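You operate a simulated robot arm through the tools that you are given. There is no shell and no other tool.

You are at the controls of a simulated robot arm. One attempt, no reset.

Task
Flush the yellow pipe on the carriage at flow 2 until CLEAR lights, then bleed to zero.
Fine: blue knob to WATER and flow knob set before the pump starts; pump off before you hold BLEED.

Only the result counts: the job must be done as asked and must still hold three seconds after the hand-in. Knocking over, shifting, dropping, spilling or breaking anything else fails it.

Robot
A 7-joint arm with a three-finger gripper, fixed in place. Base frame: the origin is on the floor under the middle of its stand, x ahead of it, y to its left, z up; the work surface is at about z = 800. Readings come in mm, degrees, newtons and seconds.
With the tool pointing down near the work surface it reaches from about 100 to 880 mm from the base axis. Its first joint turns from -166.0 to 166.0 degrees. Payload 2.94 kg.
Tool frame: the origin (TCP) lies between the finger pads and is the grasp point; the fingertips stand 30 mm ahead of it; z points along the fingers, y is the line along which they close. The gripper opens to 132 mm; its body begins 107 mm behind the TCP.
Orientation is told as [roll, pitch, yaw] about the base's x, y, z axes, in that order, counted from this pose: with the fingers straight down and closing along the base's y, the tool's x points along the base's -x, its y along +y and its z along -z.

Tools
- The arm moves only by the tool nudge_tool. Its argument "moves" is a list of rows, each a list of 7 numbers: the shift along the base's x, y, z in mm, then the turn, a rotation vector about the base's x, y, z in degrees, then the closure in counts, from 0 (fully open) to 255 (shut). In form: [[x, y, z, ax, ay, az, fingers], ...]. A call has 1 to 20 rows; each row shifts and turns the commanded pose from where the row before left it. Rows are played at 5 a second. More than 50 mm and 8.6 degrees between two rows, or a gripper value outside its range, and nothing of the call is played. Where a pose cannot be reached the arm comes as near as it can. A force on the tool above 40 N (or 10 N above the force at the start of the call, whichever is more), or a blocked arm, ends the call early, and 0.2 s more pass. The fingers move at their own pace (about 37.4 mm/s each) and stop on an object; they squeeze with about 30 N. The grip force told is the motor's: it shows also when the fingers shut on nothing. Time passes only in rows, and 0.2 s behind the last, so rows that do not move let the fingers close. The reply holds the time, the measured pose of the TCP, the force on the tool along the base axes, the opening and the grip force, in the units named above and with some noise, with the torque about the TCP (base axes, N m) and any sound that the robot's microphone picked up.
- Cameras (640 x 400 px; columns grow to the right, rows downward): "scene" is fixed at [220.3, -649.5, 1555.7]; the picture's right is [0.43, -0.90, 0.00], its down [-0.47, -0.22, -0.85] and it looks along [0.77, 0.37, -0.52] (base axes); focal length 214 px, centre (320, 200). "wrist" rides on the gripper at [72, 3, -144] in the tool frame; the picture's right is [-0.04, 1.00, 0.00], its down [-0.88, -0.04, -0.48] and it looks along [-0.48, -0.02, 0.88] (tool axes); focal length 256 px, centre (320, 200). There is no depth. A picture from a camera that has moved, and an enlarged one, comes with that camera's place and axes in the base frame and with its lens.
- camera(camera): a new picture of that camera. No time passes.
- raise_lower(by): moves the trunk up (or, below 0, down) by that many mm; the arm rides with it, the base frame stays. It gives what a move gives, with no picture.
- close_up(camera, box): a new picture of the part [left, top, right, bottom] of that camera's present view, enlarged. No time passes.
- close_job(): hands the job in; it is judged then, once.

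Places have to be worked out from the pictures, the camera data and where the tool is seen. Open the gripper and draw the arm clear of the work before you hand the job in, unless the task says otherwise.

The tools are called after ">>>" as name(argument=value, ...) on one line, values as JSON. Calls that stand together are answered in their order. nudge_tool: Moves the arm, as the interface text tells. Its arguments: {"type":"object","properties":{"moves":{"type":"array"}},"required":["moves"]} The other tools are called the same way: raise_lower (by) moves the trunk up or down; camera (camera) takes a picture; close_up (camera, box) takes an enlarged picture of a part of a camera's view; close_job () hands the job in.

At the start:

```text
time_s: 0.0
ee_pos: [451.7, 167.3, 1422.2]
tcp_rot: [0.0, 0.0, -0.1]
contact_force: [0.0, -0.4, -0.4]
wrist_torque: [-0.01, 0.01, 0.01]
gripper_width: 132.0
grip_force: 0.0
trunk travel left (down, up): [-350.0, 190.0]
```

scene: 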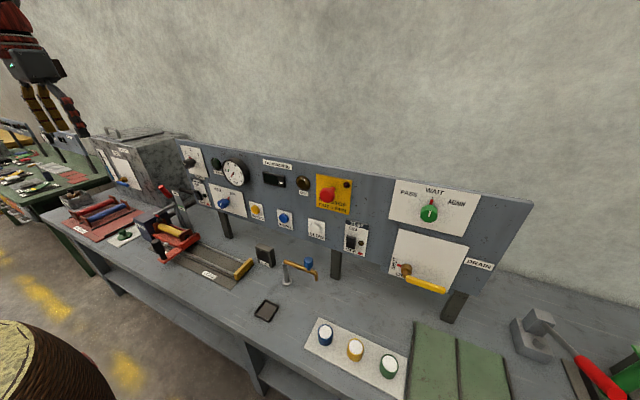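
wrist: 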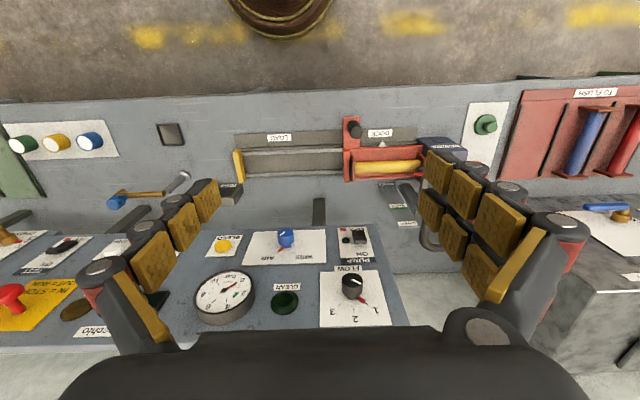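

I'll start by looking closely at the panel from both cameras to identify the controls.

>>> close_up(camera="scene", box=[160, 130, 380, 270])

>>> close_up(camera="wrist", box=[180, 210, 420, 350])

>>> close_up(camera="wrist", box=[220, 100, 460, 240])

>>> close_up(camera="scene", box=[60, 160, 280, 300])

```text
2.86 times, centred on (270, 200) of scene
camera zoom: at [220.3, -649.5, 1555.7], right [0.43, -0.9, 0.0], down [-0.47, -0.22, -0.85], along [0.77, 0.37, -0.52], focal length 613 px, centre (463, 200)
```

zoom: 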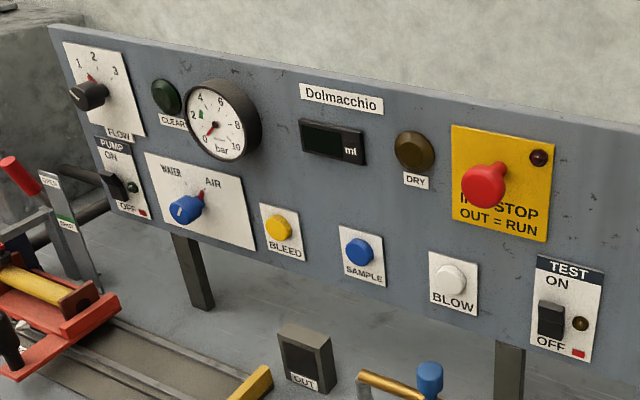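

```text
2.67 times, centred on (300, 280) of wrist
camera zoom: at [378.7, 170.1, 1565.1], right [0.04, 1.0, 0.0], down [0.88, -0.04, 0.48], along [0.48, -0.02, -0.88], focal length 683 px, centre (373, -13)
```

zoom: 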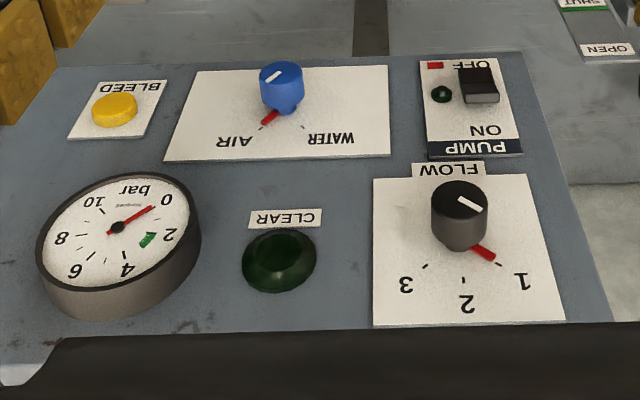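

```text
2.67 times, centred on (340, 170) of wrist
camera zoom: at [378.7, 170.1, 1565.1], right [0.04, 1.0, 0.0], down [0.88, -0.04, 0.48], along [0.48, -0.02, -0.88], focal length 683 px, centre (267, 280)
```

zoom: 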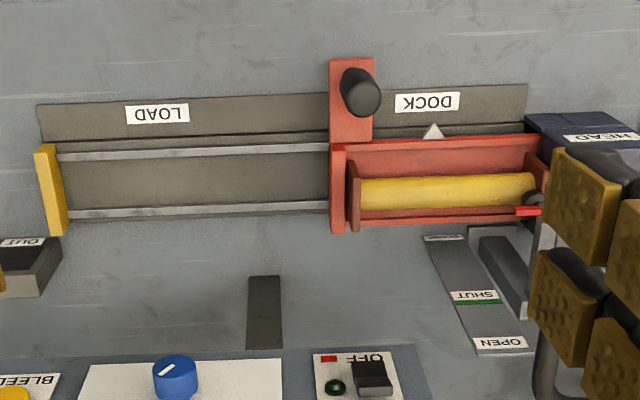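

```text
2.86 times, centred on (170, 230) of scene
camera zoom: at [220.3, -649.5, 1555.7], right [0.43, -0.9, 0.0], down [-0.47, -0.22, -0.85], along [0.77, 0.37, -0.52], focal length 613 px, centre (749, 114)
```

zoom: 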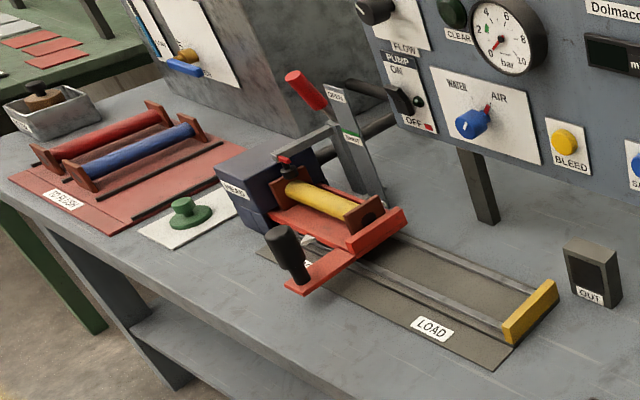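

The panel looks vertical at roughly x≈790, facing the robot, with flow at 1, selector on AIR and gauge near 0. I'll zoom in further on the carriage, the lever and the e-stop.

>>> close_up(camera="scene", box=[130, 175, 220, 280])

>>> close_up(camera="scene", box=[300, 160, 380, 260])

>>> close_up(camera="scene", box=[178, 140, 258, 220])

>>> close_up(camera="wrist", box=[335, 100, 455, 230])

>>> close_up(camera="scene", box=[380, 170, 540, 300])

```text
3.81 times, centred on (175, 228) of scene
camera zoom: at [220.3, -649.5, 1555.7], right [0.43, -0.9, 0.0], down [-0.47, -0.22, -0.85], along [0.77, 0.37, -0.52], focal length 817 px, centre (872, 95)
```

zoom: 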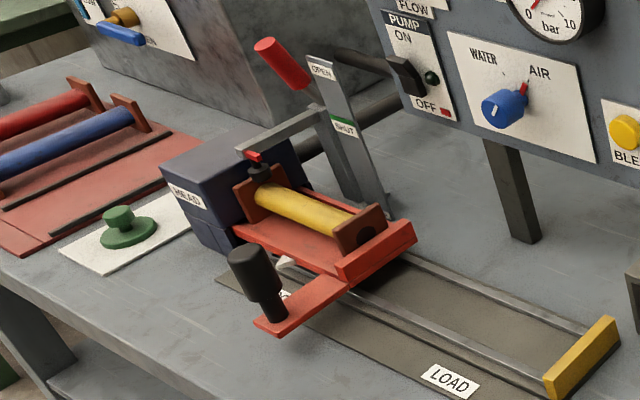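

```text
4.00 times, centred on (340, 210) of scene
camera zoom: at [220.3, -649.5, 1555.7], right [0.43, -0.9, 0.0], down [-0.47, -0.22, -0.85], along [0.77, 0.37, -0.52], focal length 858 px, centre (240, 160)
```

zoom: 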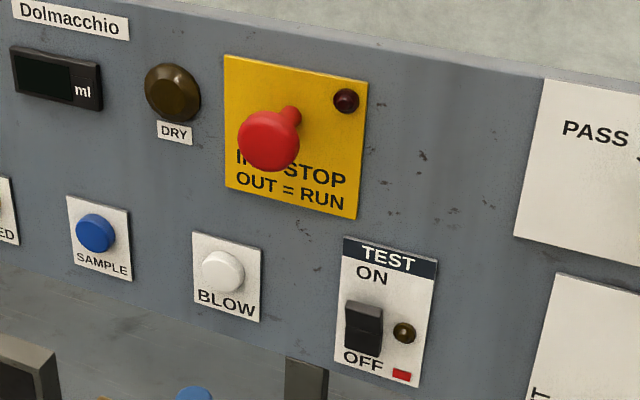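

```text
5.00 times, centred on (218, 180) of scene
camera zoom: at [220.3, -649.5, 1555.7], right [0.43, -0.9, 0.0], down [-0.47, -0.22, -0.85], along [0.77, 0.37, -0.52], focal length 1072 px, centre (830, 300)
```

zoom: 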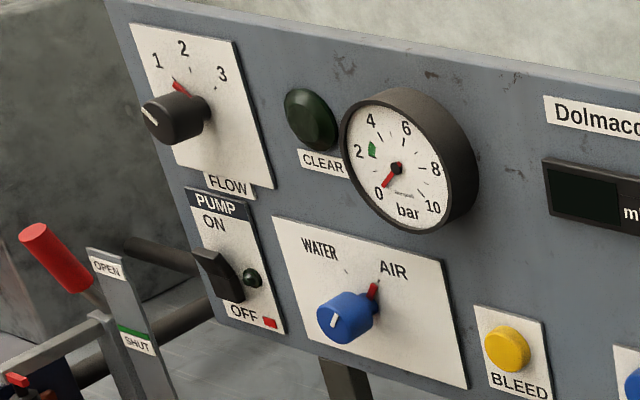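

```text
3.08 times, centred on (395, 165) of wrist
camera zoom: at [378.7, 170.1, 1565.1], right [0.04, 1.0, 0.0], down [0.88, -0.04, 0.48], along [0.48, -0.02, -0.88], focal length 788 px, centre (89, 308)
```

zoom: 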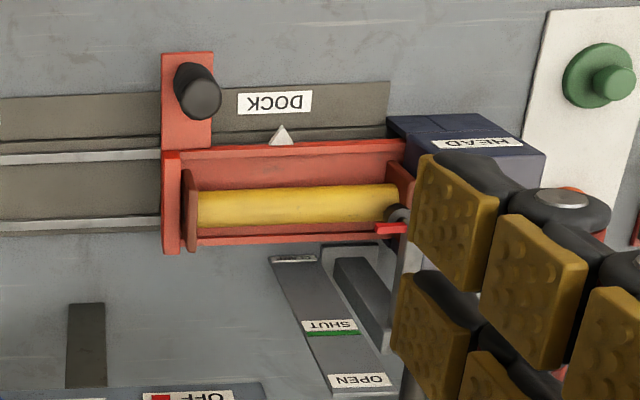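

```text
3.08 times, centred on (460, 235) of scene
camera zoom: at [220.3, -649.5, 1555.7], right [0.43, -0.9, 0.0], down [-0.47, -0.22, -0.85], along [0.77, 0.37, -0.52], focal length 660 px, centre (-111, 92)
```

zoom: 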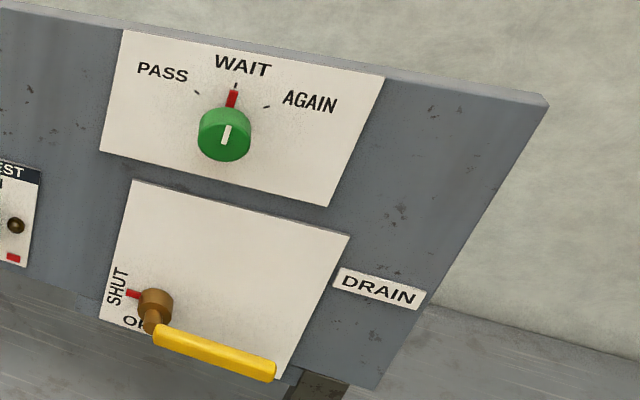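

The e-stop is out (run) and the carriage marker sits at DOCK, but the head lever position is unclear. I'll shift the arm to the left so the wrist camera can see the head and lever.

>>> nudge_tool(moves=[[-20, 40, 0, 0, 0, 0, 0], [-20, 40, 0, 0, 0, 0, 0], [-20, 40, 0, 0, 0, 0, 0], [-20, 40, 0, 0, 0, 0, 0], [-20, 40, 0, 0, 0, 0, 0], [0, 0, 0, 0, 0, 0, 0]])

>>> camera(camera="wrist")

```text
time_s: 1.4
ee_pos: [352.9, 367.9, 1420.8]
tcp_rot: [0.0, -0.1, 0.0]
contact_force: [0.0, 0.2, 0.8]
wrist_torque: [0.01, 0.02, 0.01]
gripper_width: 132.1
grip_force: 0.1
trunk travel left (down, up): [-350.0, 190.0]
```

```text
taken
camera wrist: at [280.6, 370.2, 1566.3], right [0.04, 1.0, 0.0], down [0.88, -0.04, 0.48], along [0.48, -0.02, -0.88], focal length 256 px, centre (320, 200)
```

wrist: 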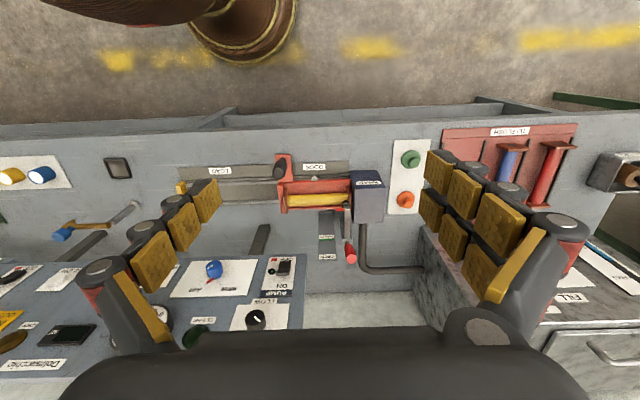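

>>> close_up(camera="wrist", box=[265, 140, 425, 280])

>>> close_up(camera="wrist", box=[310, 160, 390, 270])

>>> close_up(camera="scene", box=[145, 180, 205, 240])

```text
2.86 times, centred on (345, 210) of wrist
camera zoom: at [280.6, 370.2, 1566.3], right [0.04, 1.0, 0.0], down [0.88, -0.04, 0.48], along [0.48, -0.02, -0.88], focal length 731 px, centre (249, 171)
```

zoom: 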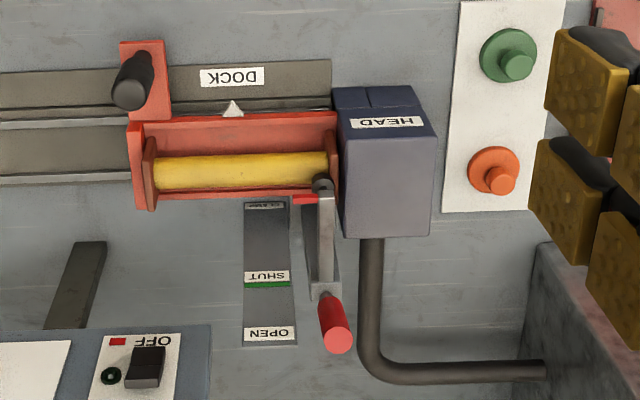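

```text
3.64 times, centred on (350, 215) of wrist
camera zoom: at [280.6, 370.2, 1566.3], right [0.04, 1.0, 0.0], down [0.88, -0.04, 0.48], along [0.48, -0.02, -0.88], focal length 931 px, centre (211, 146)
```

zoom: 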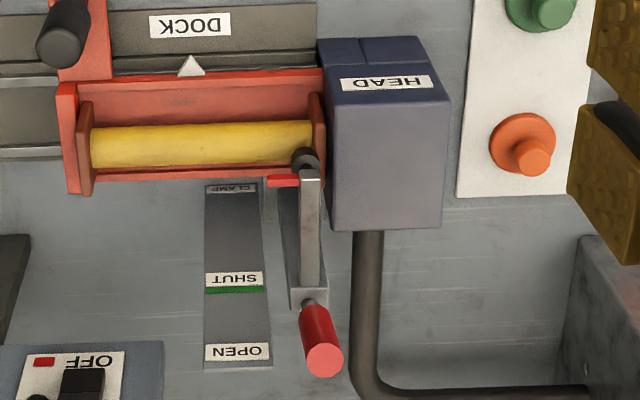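

```text
6.67 times, centred on (175, 210) of scene
camera zoom: at [220.3, -649.5, 1555.7], right [0.43, -0.9, 0.0], down [-0.47, -0.22, -0.85], along [0.77, 0.37, -0.52], focal length 1430 px, centre (1287, 133)
```

zoom: 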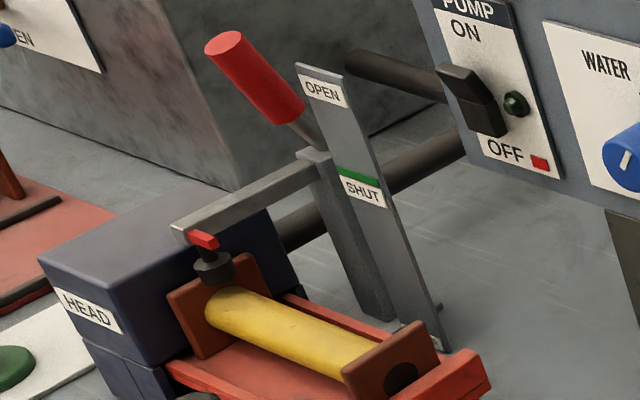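

The clamp arm looks nearly horizontal with its pad above the pipe end. I need a more level view to judge whether it is SHUT, so I'll tilt the tool forward gradually while lowering it.

>>> nudge_tool(moves=[[0, 0, -20, 0, -8, 0, 0], [0, 0, -30, 0, -8, 0, 0], [0, 0, -40, 0, -8, 0, 0], [0, 0, -40, 0, -8, 0, 0], [0, 0, -40, 0, -8, 0, 0], [0, 0, -40, 0, -8, 0, 0], [0, 0, 0, 0, 0, 0, 0], [0, 0, 0, 0, 0, 0, 0]])

>>> camera(camera="wrist")

>>> camera(camera="scene")

```text
time_s: 3.2
ee_pos: [350.7, 369.9, 1211.4]
tcp_rot: [0.0, -48.0, 0.0]
contact_force: [0.5, 0.3, -1.0]
wrist_torque: [-0.01, -0.01, -0.01]
gripper_width: 132.0
grip_force: 0.1
trunk travel left (down, up): [-350.0, 190.0]
```

```text
taken
camera wrist: at [196.6, 372.1, 1254.3], right [0.03, 1.0, 0.03], down [0.23, -0.04, 0.97], along [0.97, -0.02, -0.24], focal length 256 px, centre (320, 200)
```

wrist: 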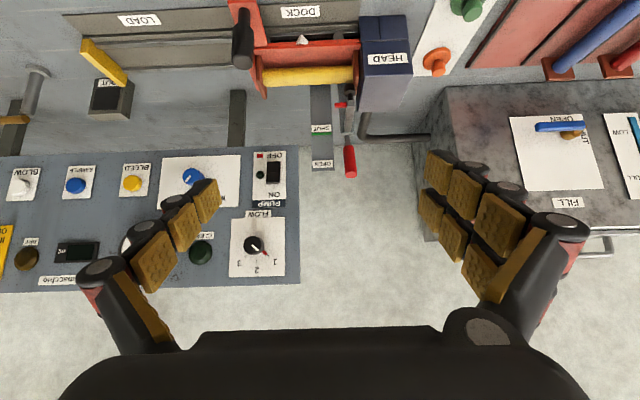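

```text
taken
```

scene: 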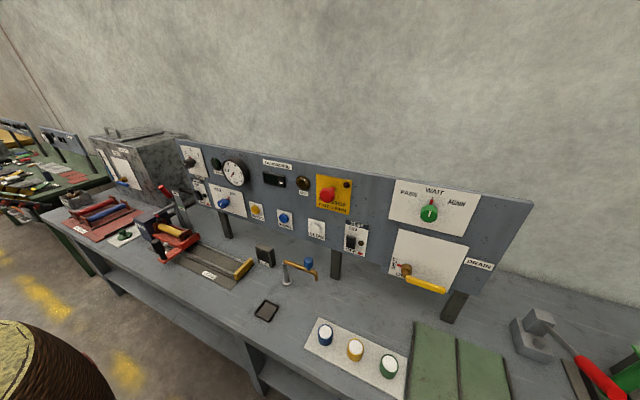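

>>> close_up(camera="wrist", box=[220, 20, 420, 190])

>>> close_up(camera="wrist", box=[300, 60, 380, 190])

>>> close_up(camera="wrist", box=[120, 140, 310, 290])

>>> close_up(camera="wrist", box=[210, 140, 310, 290])

```text
2.35 times, centred on (320, 105) of wrist
camera zoom: at [196.6, 372.1, 1254.3], right [0.03, 1.0, 0.03], down [0.23, -0.04, 0.97], along [0.97, -0.02, -0.24], focal length 602 px, centre (320, 424)
```

zoom: 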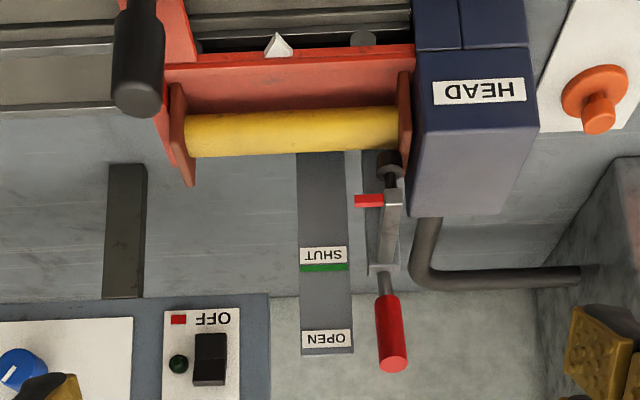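

```text
3.08 times, centred on (340, 125) of wrist
camera zoom: at [196.6, 372.1, 1254.3], right [0.03, 1.0, 0.03], down [0.23, -0.04, 0.97], along [0.97, -0.02, -0.24], focal length 788 px, centre (258, 431)
```

zoom: 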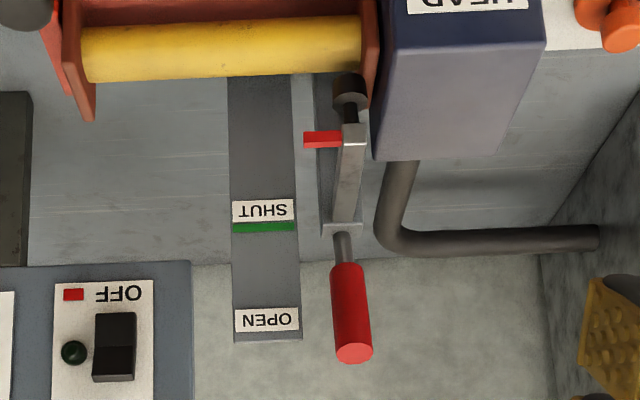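

```text
2.67 times, centred on (215, 215) of wrist
camera zoom: at [196.6, 372.1, 1254.3], right [0.03, 1.0, 0.03], down [0.23, -0.04, 0.97], along [0.97, -0.02, -0.24], focal length 683 px, centre (600, 160)
```

zoom: 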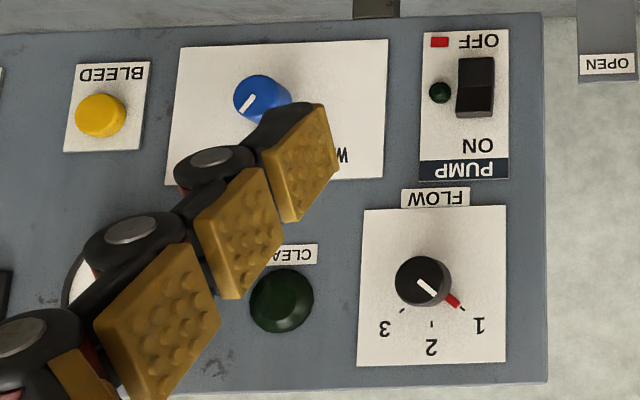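

```text
2.67 times, centred on (260, 215) of wrist
camera zoom: at [196.6, 372.1, 1254.3], right [0.03, 1.0, 0.03], down [0.23, -0.04, 0.97], along [0.97, -0.02, -0.24], focal length 683 px, centre (480, 160)
```

zoom: 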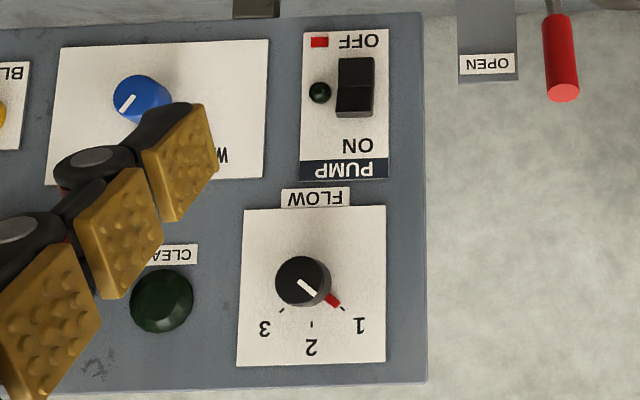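

The clamp's red pointer is level with the SHUT mark and its pad is on the pipe, and the carriage pointer lines up with DOCK, so that side is already set. Next I'll bring the tool horizontal in front of the flow knob (est. tip at 734, 214, 1222), with the fingers partly closed.

>>> nudge_tool(moves=[[25, -20, 3, 0, -7, 0, 60], [25, -20, 3, 0, -7, 0, 90], [25, -20, 2, 0, -7, 0, 100], [25, -20, 2, 0, -7, 0, 100], [25, -20, 0, 0, -7, 0, 100], [25, -20, 0, 0, -7, 0, 100], [25, -20, 0, 0, 0, 0, 100], [25, -16, 0, 0, 0, 0, 100], [0, 0, 0, 0, 0, 0, 100], [0, 0, 0, 0, 0, 0, 100]])

>>> camera(camera="wrist")

>>> camera(camera="scene")

```text
time_s: 5.4
ee_pos: [550.4, 213.3, 1223.6]
tcp_rot: [-84.3, -90.0, 84.5]
contact_force: [-0.3, -0.7, 0.0]
wrist_torque: [0.02, -0.02, -0.01]
gripper_width: 80.3
grip_force: 0.1
trunk travel left (down, up): [-350.0, 190.0]
```

```text
taken
camera wrist: at [406.2, 216.2, 1152.0], right [0.0, 1.0, 0.04], down [-0.48, -0.04, 0.88], along [0.88, -0.02, 0.48], focal length 256 px, centre (320, 200)
```

wrist: 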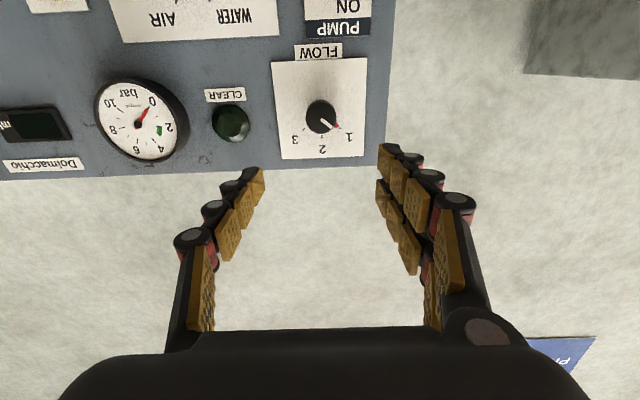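

```text
taken
```

scene: 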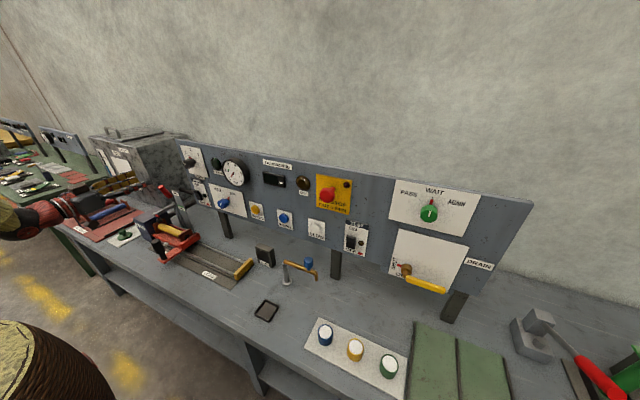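

The gripper is now horizontal, facing the flow knob. I'll zoom in to get the knob's centre and the dial angles.

>>> close_up(camera="wrist", box=[260, 40, 380, 170])

>>> close_up(camera="scene", box=[60, 140, 220, 250])

```text
3.08 times, centred on (320, 105) of wrist
camera zoom: at [406.2, 216.2, 1152.0], right [0.0, 1.0, 0.04], down [-0.48, -0.04, 0.88], along [0.88, -0.02, 0.48], focal length 788 px, centre (320, 492)
```

zoom: 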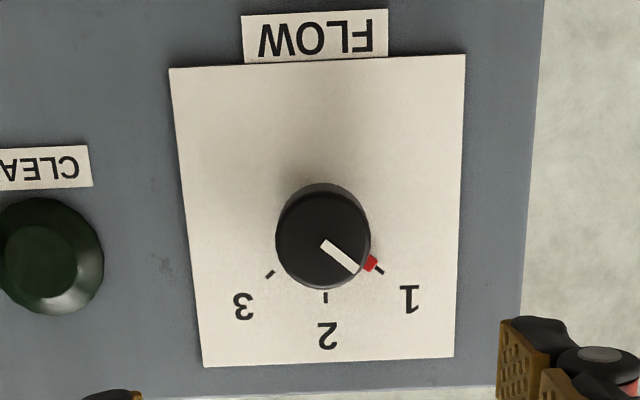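

```text
3.64 times, centred on (140, 195) of scene
camera zoom: at [220.3, -649.5, 1555.7], right [0.43, -0.9, 0.0], down [-0.47, -0.22, -0.85], along [0.77, 0.37, -0.52], focal length 780 px, centre (974, 218)
```

zoom: 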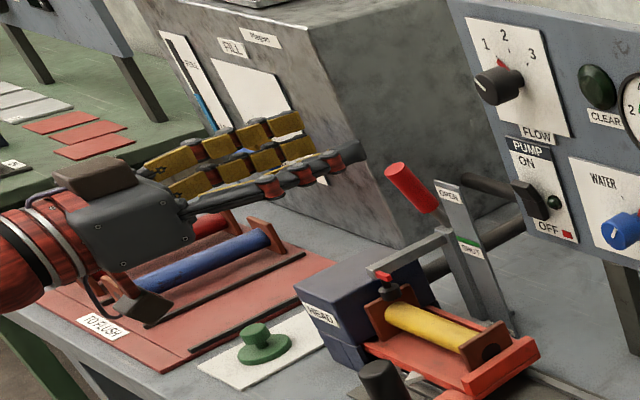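

Panel face works out at x≈776 and the flow knob axis at y≈215, z≈1217, with its cap at x≈740; the dial ticks are about 50° apart. I'll advance so the fingers straddle the knob, stopping short to check.

>>> nudge_tool(moves=[[30, 1.5, -6.5, 0, 0, 0, 100], [30, 0, 0, 0, 0, 0, 100], [30, 0, 0, 0, 0, 0, 100], [30, 0, 0, 0, 0, 0, 100], [20, 0, 0, 0, 0, 0, 100], [15, 0, 0, 0, 0, 0, 100], [0, 0, 0, 0, 0, 0, 100]])

>>> camera(camera="wrist")

>>> close_up(camera="scene", box=[110, 120, 230, 220])

```text
time_s: 7.0
ee_pos: [706.2, 212.9, 1213.6]
tcp_rot: [-65.5, -90.1, 65.5]
contact_force: [0.7, -0.7, 0.7]
wrist_torque: [-0.03, 0.03, -0.03]
gripper_width: 80.3
grip_force: 0.0
trunk travel left (down, up): [-350.0, 190.0]
```

```text
taken
camera wrist: at [562.5, 215.4, 1142.4], right [0.0, 1.0, 0.04], down [-0.48, -0.04, 0.88], along [0.88, -0.02, 0.48], focal length 256 px, centre (320, 200)
```

wrist: 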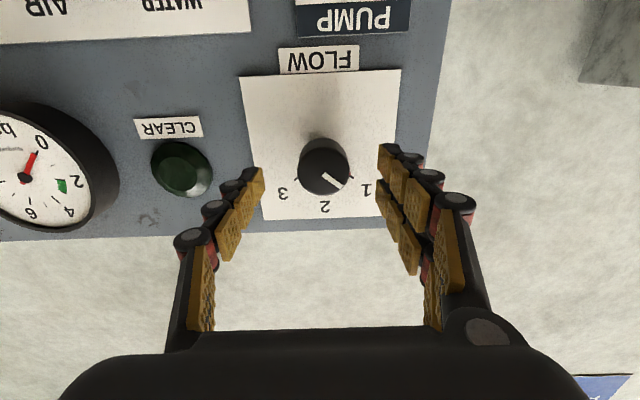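

```text
4.00 times, centred on (170, 170) of scene
camera zoom: at [220.3, -649.5, 1555.7], right [0.43, -0.9, 0.0], down [-0.47, -0.22, -0.85], along [0.77, 0.37, -0.52], focal length 858 px, centre (920, 320)
```

zoom: 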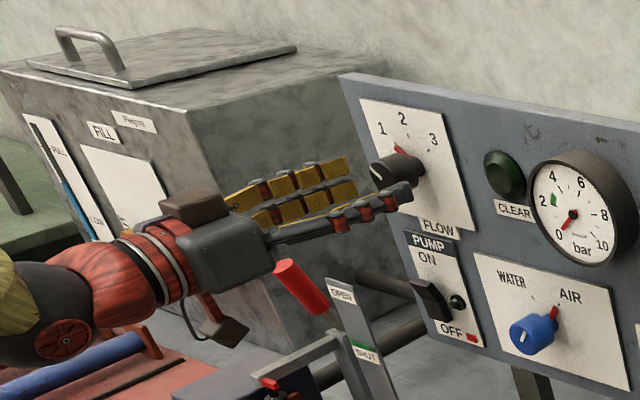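

The knob sits between the fingers, tips now about at the cap. I'll advance ~30 mm more with a small upward correction, then close on the knob.

>>> nudge_tool(moves=[[10, 1, 2, 0, 0, 0, 100], [10, 1, 2, 0, 0, 0, 100], [8, 0, 0, 0, 0, 0, 100], [0, 0, 0, 0, 0, 0, 100], [0, 0, 0, 0, 0, 0, 100]])

>>> camera(camera="wrist")

>>> close_up(camera="scene", box=[140, 130, 230, 210])

```text
time_s: 8.2
ee_pos: [733.7, 215.6, 1218.6]
tcp_rot: [-72.6, -90.0, 72.5]
contact_force: [-0.1, 0.8, -0.1]
wrist_torque: [0.01, 0.01, 0.0]
gripper_width: 80.1
grip_force: 0.1
trunk travel left (down, up): [-350.0, 190.0]
```

```text
taken
camera wrist: at [590.1, 218.2, 1147.1], right [0.0, 1.0, 0.04], down [-0.48, -0.04, 0.88], along [0.88, -0.02, 0.48], focal length 256 px, centre (320, 200)
```

wrist: 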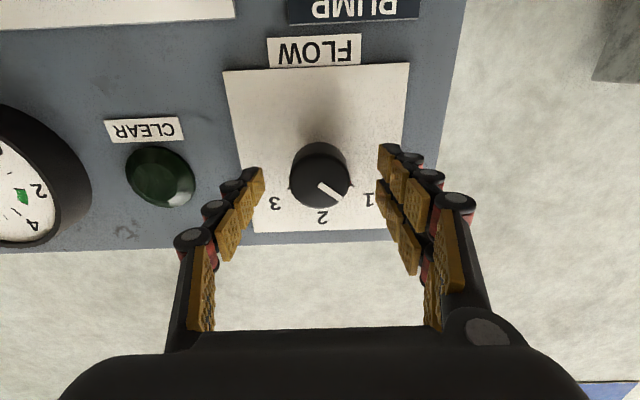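

```text
5.00 times, centred on (185, 170) of scene
camera zoom: at [220.3, -649.5, 1555.7], right [0.43, -0.9, 0.0], down [-0.47, -0.22, -0.85], along [0.77, 0.37, -0.52], focal length 1072 px, centre (995, 350)
```

zoom: 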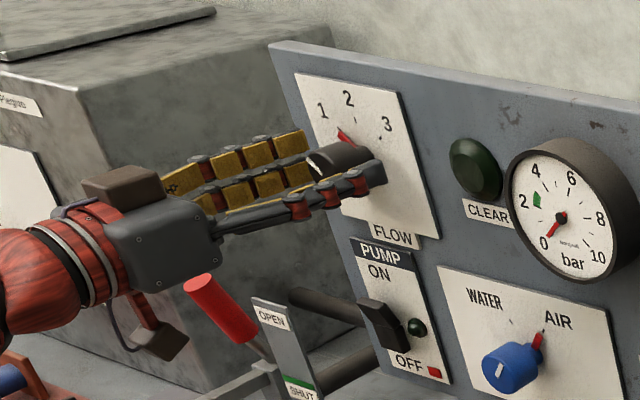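

The knob is centred on the TCP within about a millimetre. Closing the fingers on it now.

>>> nudge_tool(moves=[[0, 0, 0, 0, 0, 0, 255], [0, 0, 0, 0, 0, 0, 255], [0, 0, 0, 0, 0, 0, 255], [0, 0, 0, 0, 0, 0, 255], [0, 0, 0, 0, 0, 0, 255], [0, 0, 0, 0, 0, 0, 255]])

>>> camera(camera="wrist")

>>> close_up(camera="scene", box=[140, 130, 230, 210])

```text
time_s: 9.6
ee_pos: [734.5, 215.9, 1218.7]
tcp_rot: [-41.6, -90.0, 41.7]
contact_force: [0.0, -1.8, -0.7]
wrist_torque: [0.0, -0.02, -0.11]
gripper_width: 38.5
grip_force: 45.0
trunk travel left (down, up): [-350.0, 190.0]
```

```text
taken
camera wrist: at [590.1, 217.8, 1147.0], right [0.0, 1.0, 0.04], down [-0.48, -0.04, 0.88], along [0.88, -0.02, 0.47], focal length 256 px, centre (320, 200)
```

wrist: 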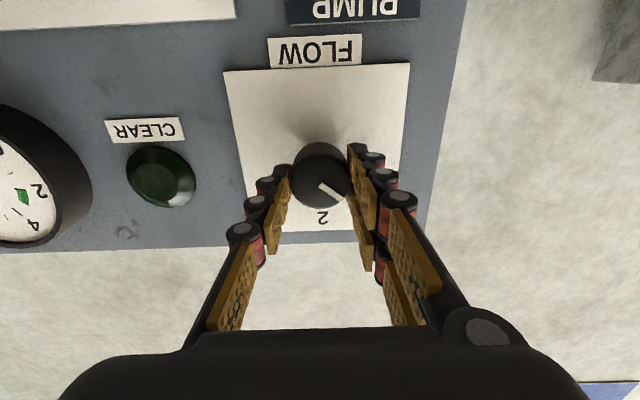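

```text
5.00 times, centred on (185, 170) of scene
camera zoom: at [220.3, -649.5, 1555.7], right [0.43, -0.9, 0.0], down [-0.47, -0.22, -0.85], along [0.77, 0.37, -0.52], focal length 1072 px, centre (995, 350)
```

zoom: 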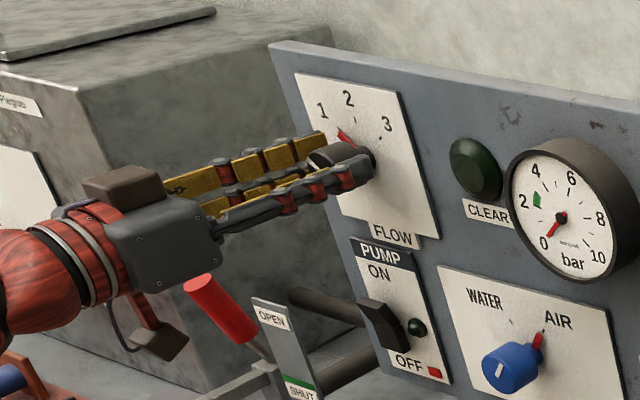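

The grip is firm at 38.5 mm with almost no side load. Turning the knob +50° about base x, which takes the pointer from 1 to 2.

>>> nudge_tool(moves=[[0, 0, 0, 7, 0, 0, 255], [0, 0, 0, 7, 0, 0, 255], [0, 0, 0, 7, 0, 0, 255], [0, 0, 0, 7, 0, 0, 255], [0, 0, 0, 7, 0, 0, 255], [0, 0, 0, 7, 0, 0, 255], [0, 0, 0, 7, 0, 0, 255], [0, 0, 0, 0, 0, 0, 255], [0, 0, 0, 0, 0, 0, 255]])

>>> camera(camera="wrist")

>>> close_up(camera="scene", box=[140, 130, 230, 210])

```text
time_s: 10.4
ee_pos: [734.9, 216.0, 1219.1]
tcp_rot: [86.0, -72.0, -88.0]
contact_force: [-6.1, -20.6, 1.1]
wrist_torque: [-0.06, -0.8, -0.43]
gripper_width: 38.6
grip_force: 44.7
out of reach, approached as far as the arm can: row 3
trunk travel left (down, up): [-350.0, 190.0]
stopped in row 3: the force on the tool passed its limit at 57 N (the readings are from after the stop); the commanded pose is now the measured one
```

```text
taken
camera wrist: at [590.3, 244.5, 1154.3], right [0.04, 0.94, 0.35], down [-0.47, -0.29, 0.83], along [0.88, -0.19, 0.43], focal length 256 px, centre (320, 200)
```

wrist: 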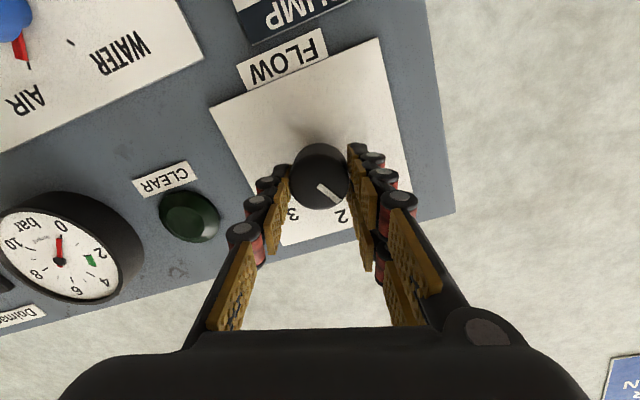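

```text
5.00 times, centred on (185, 170) of scene
camera zoom: at [220.3, -649.5, 1555.7], right [0.43, -0.9, 0.0], down [-0.47, -0.22, -0.85], along [0.77, 0.37, -0.52], focal length 1072 px, centre (995, 350)
```

zoom: 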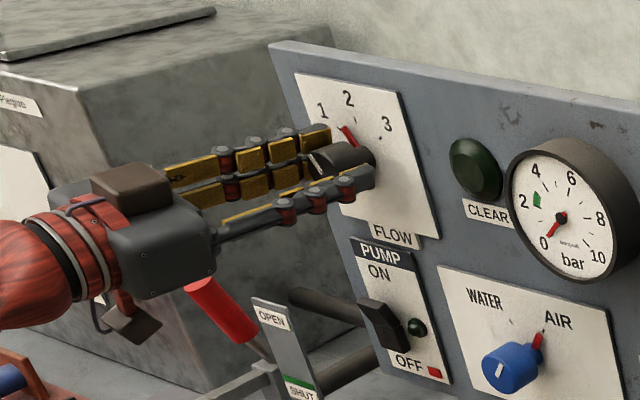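

The arm hit a reach limit after about 18° of roll, though the knob has moved along with it. I'll release, roll back to a negative angle and re-grip so the remaining turn stays inside the arm's range.

>>> nudge_tool(moves=[[0, 0, 0, 0, 0, 0, 100], [0, 0, 0, 0, 0, 0, 100], [0, 0, 0, 0, 0, 0, 100], [0, 0, 0, 0, 0, 0, 100], [0, 0, 0, 0, 0, 0, 100]])

>>> close_up(camera="wrist", box=[220, 60, 420, 230])

>>> close_up(camera="scene", box=[0, 130, 230, 260])

```text
time_s: 11.6
ee_pos: [734.0, 219.6, 1218.1]
tcp_rot: [85.7, -72.2, -87.4]
contact_force: [0.4, 0.4, -0.7]
wrist_torque: [0.01, 0.0, -0.04]
gripper_width: 80.4
grip_force: 0.1
trunk travel left (down, up): [-350.0, 190.0]
```

```text
2.35 times, centred on (320, 145) of wrist
camera zoom: at [590.3, 248.7, 1153.8], right [0.03, 0.94, 0.35], down [-0.46, -0.29, 0.84], along [0.89, -0.19, 0.43], focal length 602 px, centre (320, 329)
```

zoom: 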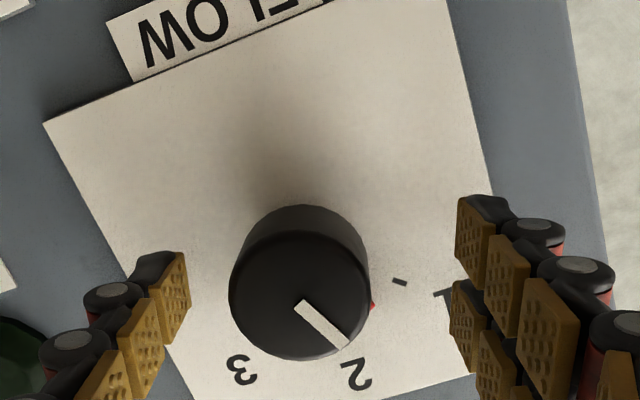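

```text
2.78 times, centred on (115, 195) of scene
camera zoom: at [220.3, -649.5, 1555.7], right [0.43, -0.9, 0.0], down [-0.47, -0.22, -0.85], along [0.77, 0.37, -0.52], focal length 597 px, centre (890, 214)
```

zoom: 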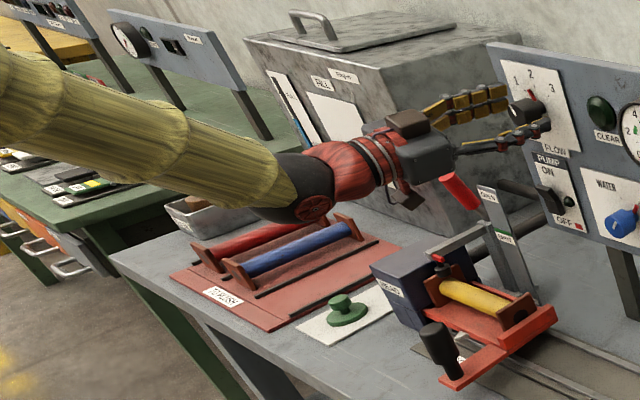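

The pointer is about 18° past tick 1 and held there after release. Rolling back ~52° with the fingers open, correcting the small pointing drift and y offset.

>>> nudge_tool(moves=[[0, -1.5, 0, 0, -1.3, 1.5, 100], [0, -1.5, 0, -7.5, 0, 0, 100], [0, 0, 0, -7.5, 0, 0, 100], [0, 0, 0, -7.5, 0, 0, 100], [0, 0, 0, -7.5, 0, 0, 100], [0, 0, 0, -7.5, 0, 0, 100], [0, 0, 0, -7.5, 0, 0, 100], [0, 0, 0, -7.5, 0, 0, 100], [0, 0, 0, 0, 0, 0, 100], [0, 0, 0, 0, 0, 0, 100]])

>>> camera(camera="wrist")

```text
time_s: 13.8
ee_pos: [734.3, 216.9, 1217.2]
tcp_rot: [-89.9, -55.3, 89.9]
contact_force: [0.3, -0.3, -0.2]
wrist_torque: [0.0, -0.01, 0.0]
gripper_width: 80.4
grip_force: 0.0
trunk travel left (down, up): [-350.0, 190.0]
```

```text
taken
camera wrist: at [590.6, 178.0, 1157.1], right [0.0, 0.85, -0.53], down [-0.48, 0.47, 0.74], along [0.88, 0.26, 0.4], focal length 256 px, centre (320, 200)
```

wrist: 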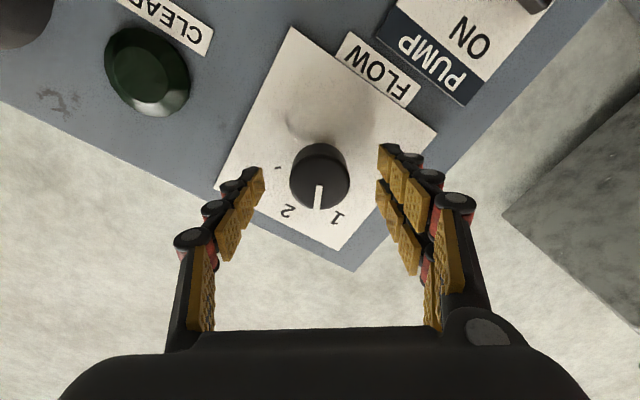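

Roll is now −34.7° and the knob pointer is about 32° short of 2. Gripping again and turning +32°.

>>> nudge_tool(moves=[[0, 0, 0, 0, 0, 0, 255], [0, 0, 0, 0, 0, 0, 255], [0, 0, 0, 0, 0, 0, 255], [0, 0, 0, 0, 0, 0, 255], [0, 0, 0, 0, 0, 0, 255], [0, 0, 0, 6.5, 0, 0, 255], [0, 0, 0, 6.5, 0, 0, 255], [0, 0, 0, 6.5, 0, 0, 255], [0, 0, 0, 6.5, 0, 0, 255], [0, 0, 0, 6.0, 0, 0, 255], [0, 0, 0, 0, 0, 0, 255], [0, 0, 0, 0, 0, 0, 255]])

>>> close_up(camera="wrist", box=[240, 60, 400, 240])

>>> close_up(camera="scene", box=[160, 130, 230, 190])

```text
time_s: 16.4
ee_pos: [734.3, 215.5, 1217.2]
tcp_rot: [-87.2, -87.5, 87.3]
contact_force: [-11.2, -11.3, -3.7]
wrist_torque: [-0.06, 0.13, -0.42]
gripper_width: 38.3
grip_force: 45.2
trunk travel left (down, up): [-350.0, 190.0]
```

```text
2.22 times, centred on (320, 150) of wrist
camera zoom: at [590.5, 214.5, 1146.8], right [0.0, 1.0, 0.0], down [-0.47, 0.0, 0.88], along [0.88, 0.0, 0.47], focal length 569 px, centre (320, 311)
```

zoom: 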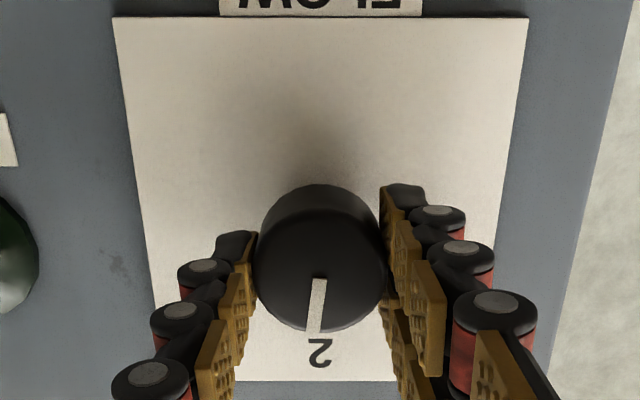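

```text
6.67 times, centred on (195, 160) of scene
camera zoom: at [220.3, -649.5, 1555.7], right [0.43, -0.9, 0.0], down [-0.47, -0.22, -0.85], along [0.77, 0.37, -0.52], focal length 1430 px, centre (1153, 467)
```

zoom: 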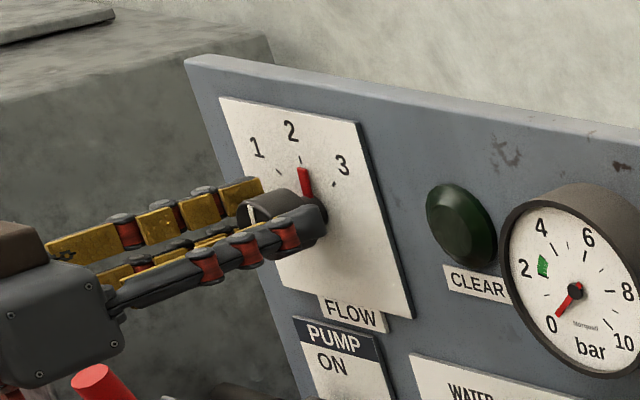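

The pointer is close to 2, possibly a few degrees past it. I'll release and look before deciding on a trim.

>>> nudge_tool(moves=[[0, 0, 0, 0, 0, 0, 100], [0, 0, 0, 0, 0, 0, 100], [0, 0, 0, 0, 0, 0, 100], [0, 0, 0, 0, 0, 0, 100]])

>>> close_up(camera="wrist", box=[260, 130, 380, 230])

>>> close_up(camera="scene", box=[175, 140, 215, 175])

```text
time_s: 17.4
ee_pos: [736.4, 217.6, 1218.1]
tcp_rot: [-89.0, -87.3, 89.1]
contact_force: [1.4, 0.4, -0.3]
wrist_torque: [0.0, -0.04, -0.02]
gripper_width: 80.3
grip_force: 0.1
trunk travel left (down, up): [-350.0, 190.0]
```

```text
4.00 times, centred on (320, 180) of wrist
camera zoom: at [591.8, 216.2, 1147.1], right [0.0, 1.0, 0.0], down [-0.47, 0.0, 0.88], along [0.88, 0.0, 0.47], focal length 1024 px, centre (320, 280)
```

zoom: 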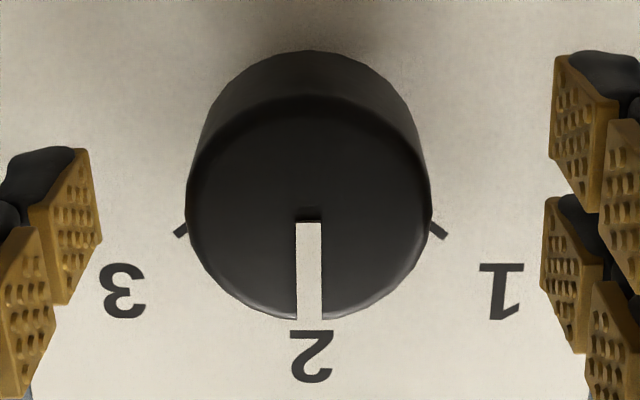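

```text
11.43 times, centred on (195, 158) of scene
camera zoom: at [220.3, -649.5, 1555.7], right [0.43, -0.9, 0.0], down [-0.47, -0.22, -0.85], along [0.77, 0.37, -0.52], focal length 2451 px, centre (1749, 686)
```

zoom: 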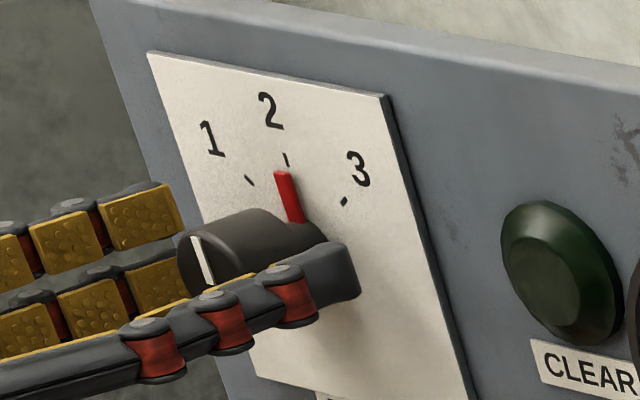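

It clicked cleanly onto 2 — both views agree. I'll back straight out and move in front of the blue selector (est. 752, 71, 1052).

>>> nudge_tool(moves=[[-25, 0, 0, 0, 0, 0, 100], [-35, 0, 0, 0, 0, 0, 100], [-40, 0, 0, 0, 0, 0, 100], [-20, -25, -25, 0, 0, 0, 100], [0, -30, -35, 0, 0, 0, 100], [0, -30, -35, 0, 0, 0, 100], [0, -30, -35, 2, 0, 0, 100], [0, -30, -35, 0, 0, 0, 100], [0, 0, 0, 0, 0, 0, 100], [0, 0, 0, 0, 0, 0, 100]])

>>> camera(camera="wrist")

>>> camera(camera="scene")

```text
time_s: 19.6
ee_pos: [629.3, 92.0, 1074.8]
tcp_rot: [-83.3, -86.3, 83.3]
contact_force: [0.8, 0.1, 0.1]
wrist_torque: [-0.06, -0.02, -0.01]
gripper_width: 80.2
grip_force: 0.0
out of reach, approached as far as the arm can: row 7, 8
trunk travel left (down, up): [-350.0, 190.0]
```

```text
taken
camera wrist: at [485.0, 89.3, 1005.0], right [0.0, 1.0, -0.02], down [-0.47, 0.02, 0.88], along [0.88, 0.01, 0.47], focal length 256 px, centre (320, 200)
```

wrist: 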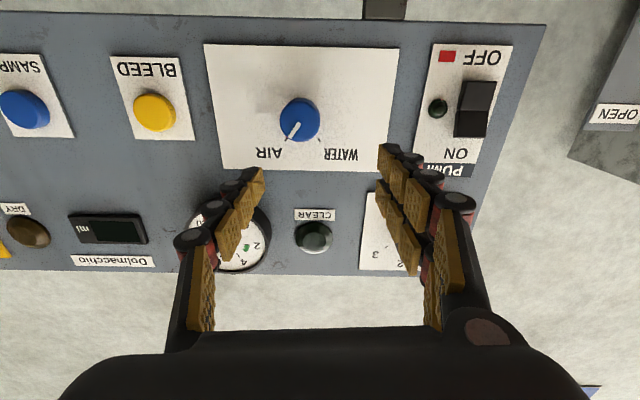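

```text
taken
```

scene: 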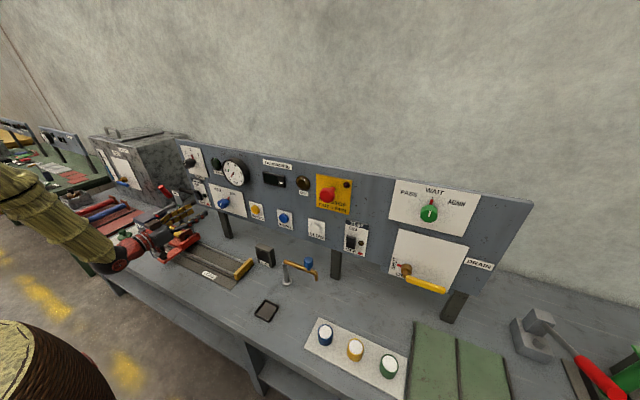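

The arm can't hold the tool level that low (stuck at z≈1075), so I'll lift the hand back up and lower the trunk instead, keeping the same comfortable arm posture. The hand is well clear of the panel at x≈629.

>>> nudge_tool(moves=[[0, 0, 30, 0, 0, 0, 100], [0, 0, 40, 0, 0, 0, 100], [0, 0, 40, 0, 0, 0, 100], [0, 0, 40, 0, 0, 0, 100], [0, 0, 0, 0, 0, 0, 100], [0, 0, 0, 0, 0, 0, 100]])

```text
time_s: 21.0
ee_pos: [632.1, 89.4, 1220.9]
tcp_rot: [-82.9, -86.2, 82.9]
contact_force: [0.1, 0.3, -0.6]
wrist_torque: [-0.01, 0.02, -0.01]
gripper_width: 80.4
grip_force: 0.1
trunk travel left (down, up): [-350.0, 190.0]
```

Hand is at z≈1221. Lowering the trunk by 160 mm to bring it level with the blue knob.

>>> raise_lower(by=-160)

>>> camera(camera="wrist")

>>> camera(camera="scene")

```text
time_s: 22.8
ee_pos: [633.7, 90.2, 1060.4]
tcp_rot: [-83.6, -86.3, 83.3]
contact_force: [-0.8, -0.3, 0.2]
wrist_torque: [0.01, 0.02, 0.02]
gripper_width: 80.2
grip_force: 0.0
trunk travel left (down, up): [-190.0, 350.0]
```

```text
taken
camera wrist: at [488.6, 88.9, 990.1], right [0.0, 1.0, -0.02], down [-0.47, 0.02, 0.88], along [0.88, 0.01, 0.47], focal length 256 px, centre (320, 200)
```

wrist: 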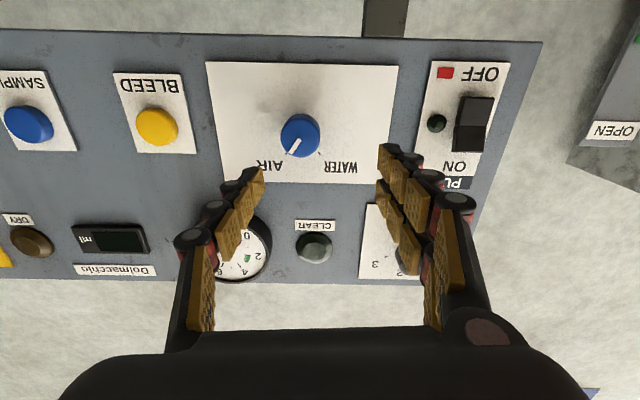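

```text
taken
```

scene: 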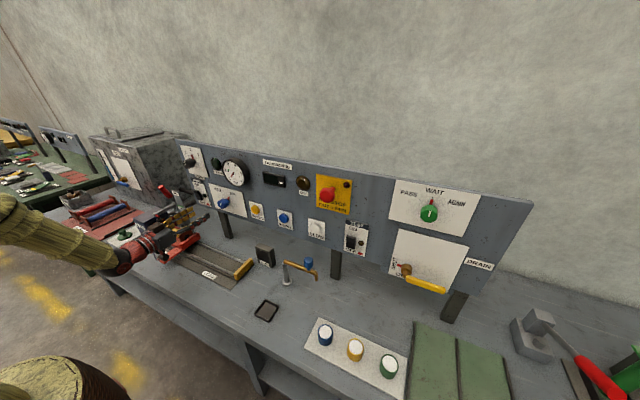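

>>> close_up(camera="wrist", box=[200, 55, 400, 190])

>>> close_up(camera="scene", box=[60, 160, 280, 300])

>>> close_up(camera="scene", box=[195, 170, 255, 220])

```text
2.96 times, centred on (300, 122) of wrist
camera zoom: at [488.6, 88.9, 990.1], right [0.0, 1.0, -0.02], down [-0.47, 0.02, 0.88], along [0.88, 0.01, 0.47], focal length 758 px, centre (379, 430)
```

zoom: 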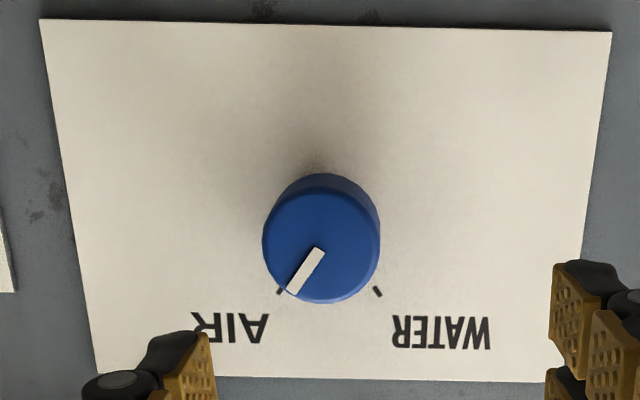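

```text
2.86 times, centred on (170, 230) of scene
camera zoom: at [220.3, -649.5, 1555.7], right [0.43, -0.9, 0.0], down [-0.47, -0.22, -0.85], along [0.77, 0.37, -0.52], focal length 613 px, centre (749, 114)
```

zoom: 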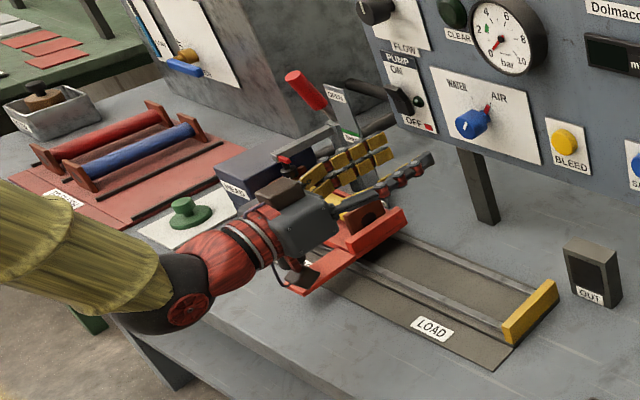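

```text
8.00 times, centred on (225, 195) of scene
camera zoom: at [220.3, -649.5, 1555.7], right [0.43, -0.9, 0.0], down [-0.47, -0.22, -0.85], along [0.77, 0.37, -0.52], focal length 1716 px, centre (1080, 240)
```

zoom: 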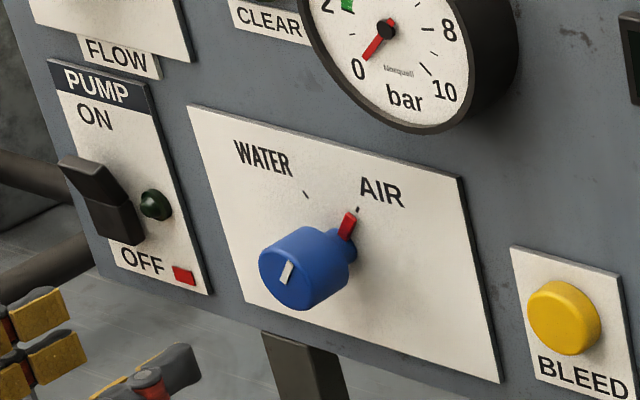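

Blue knob axis comes out at y≈71, z≈1055, with the AIR and WATER ticks roughly ±36–40° from vertical. Before gripping, I'll check in free space how far the arm can roll in the negative direction.

>>> nudge_tool(moves=[[0, -10, -2.5, 0, 0, 0, 100], [0, -9, -2.5, -6, 0, 0, 100], [0, 0, 0, -8, 0, 0, 100], [0, 0, 0, -8, 0, 0, 100], [0, 0, 0, -8, 0, 0, 100], [0, 0, 0, -8, 0, 0, 100], [0, 0, 0, -8, 0, 0, 100], [0, 0, 0, -8, 0, 0, 100], [0, 0, 0, -8, 0, 0, 100], [0, 0, 0, -8, 0, 0, 100], [0, 0, 0, 0, 0, 0, 100], [0, 0, 0, 0, 0, 0, 100]])

```text
time_s: 25.4
ee_pos: [632.8, 71.4, 1055.0]
tcp_rot: [-90.0, -16.3, 89.1]
contact_force: [-0.6, -0.1, -0.4]
wrist_torque: [0.0, 0.01, -0.02]
gripper_width: 80.2
grip_force: 0.0
trunk travel left (down, up): [-190.0, 350.0]
```

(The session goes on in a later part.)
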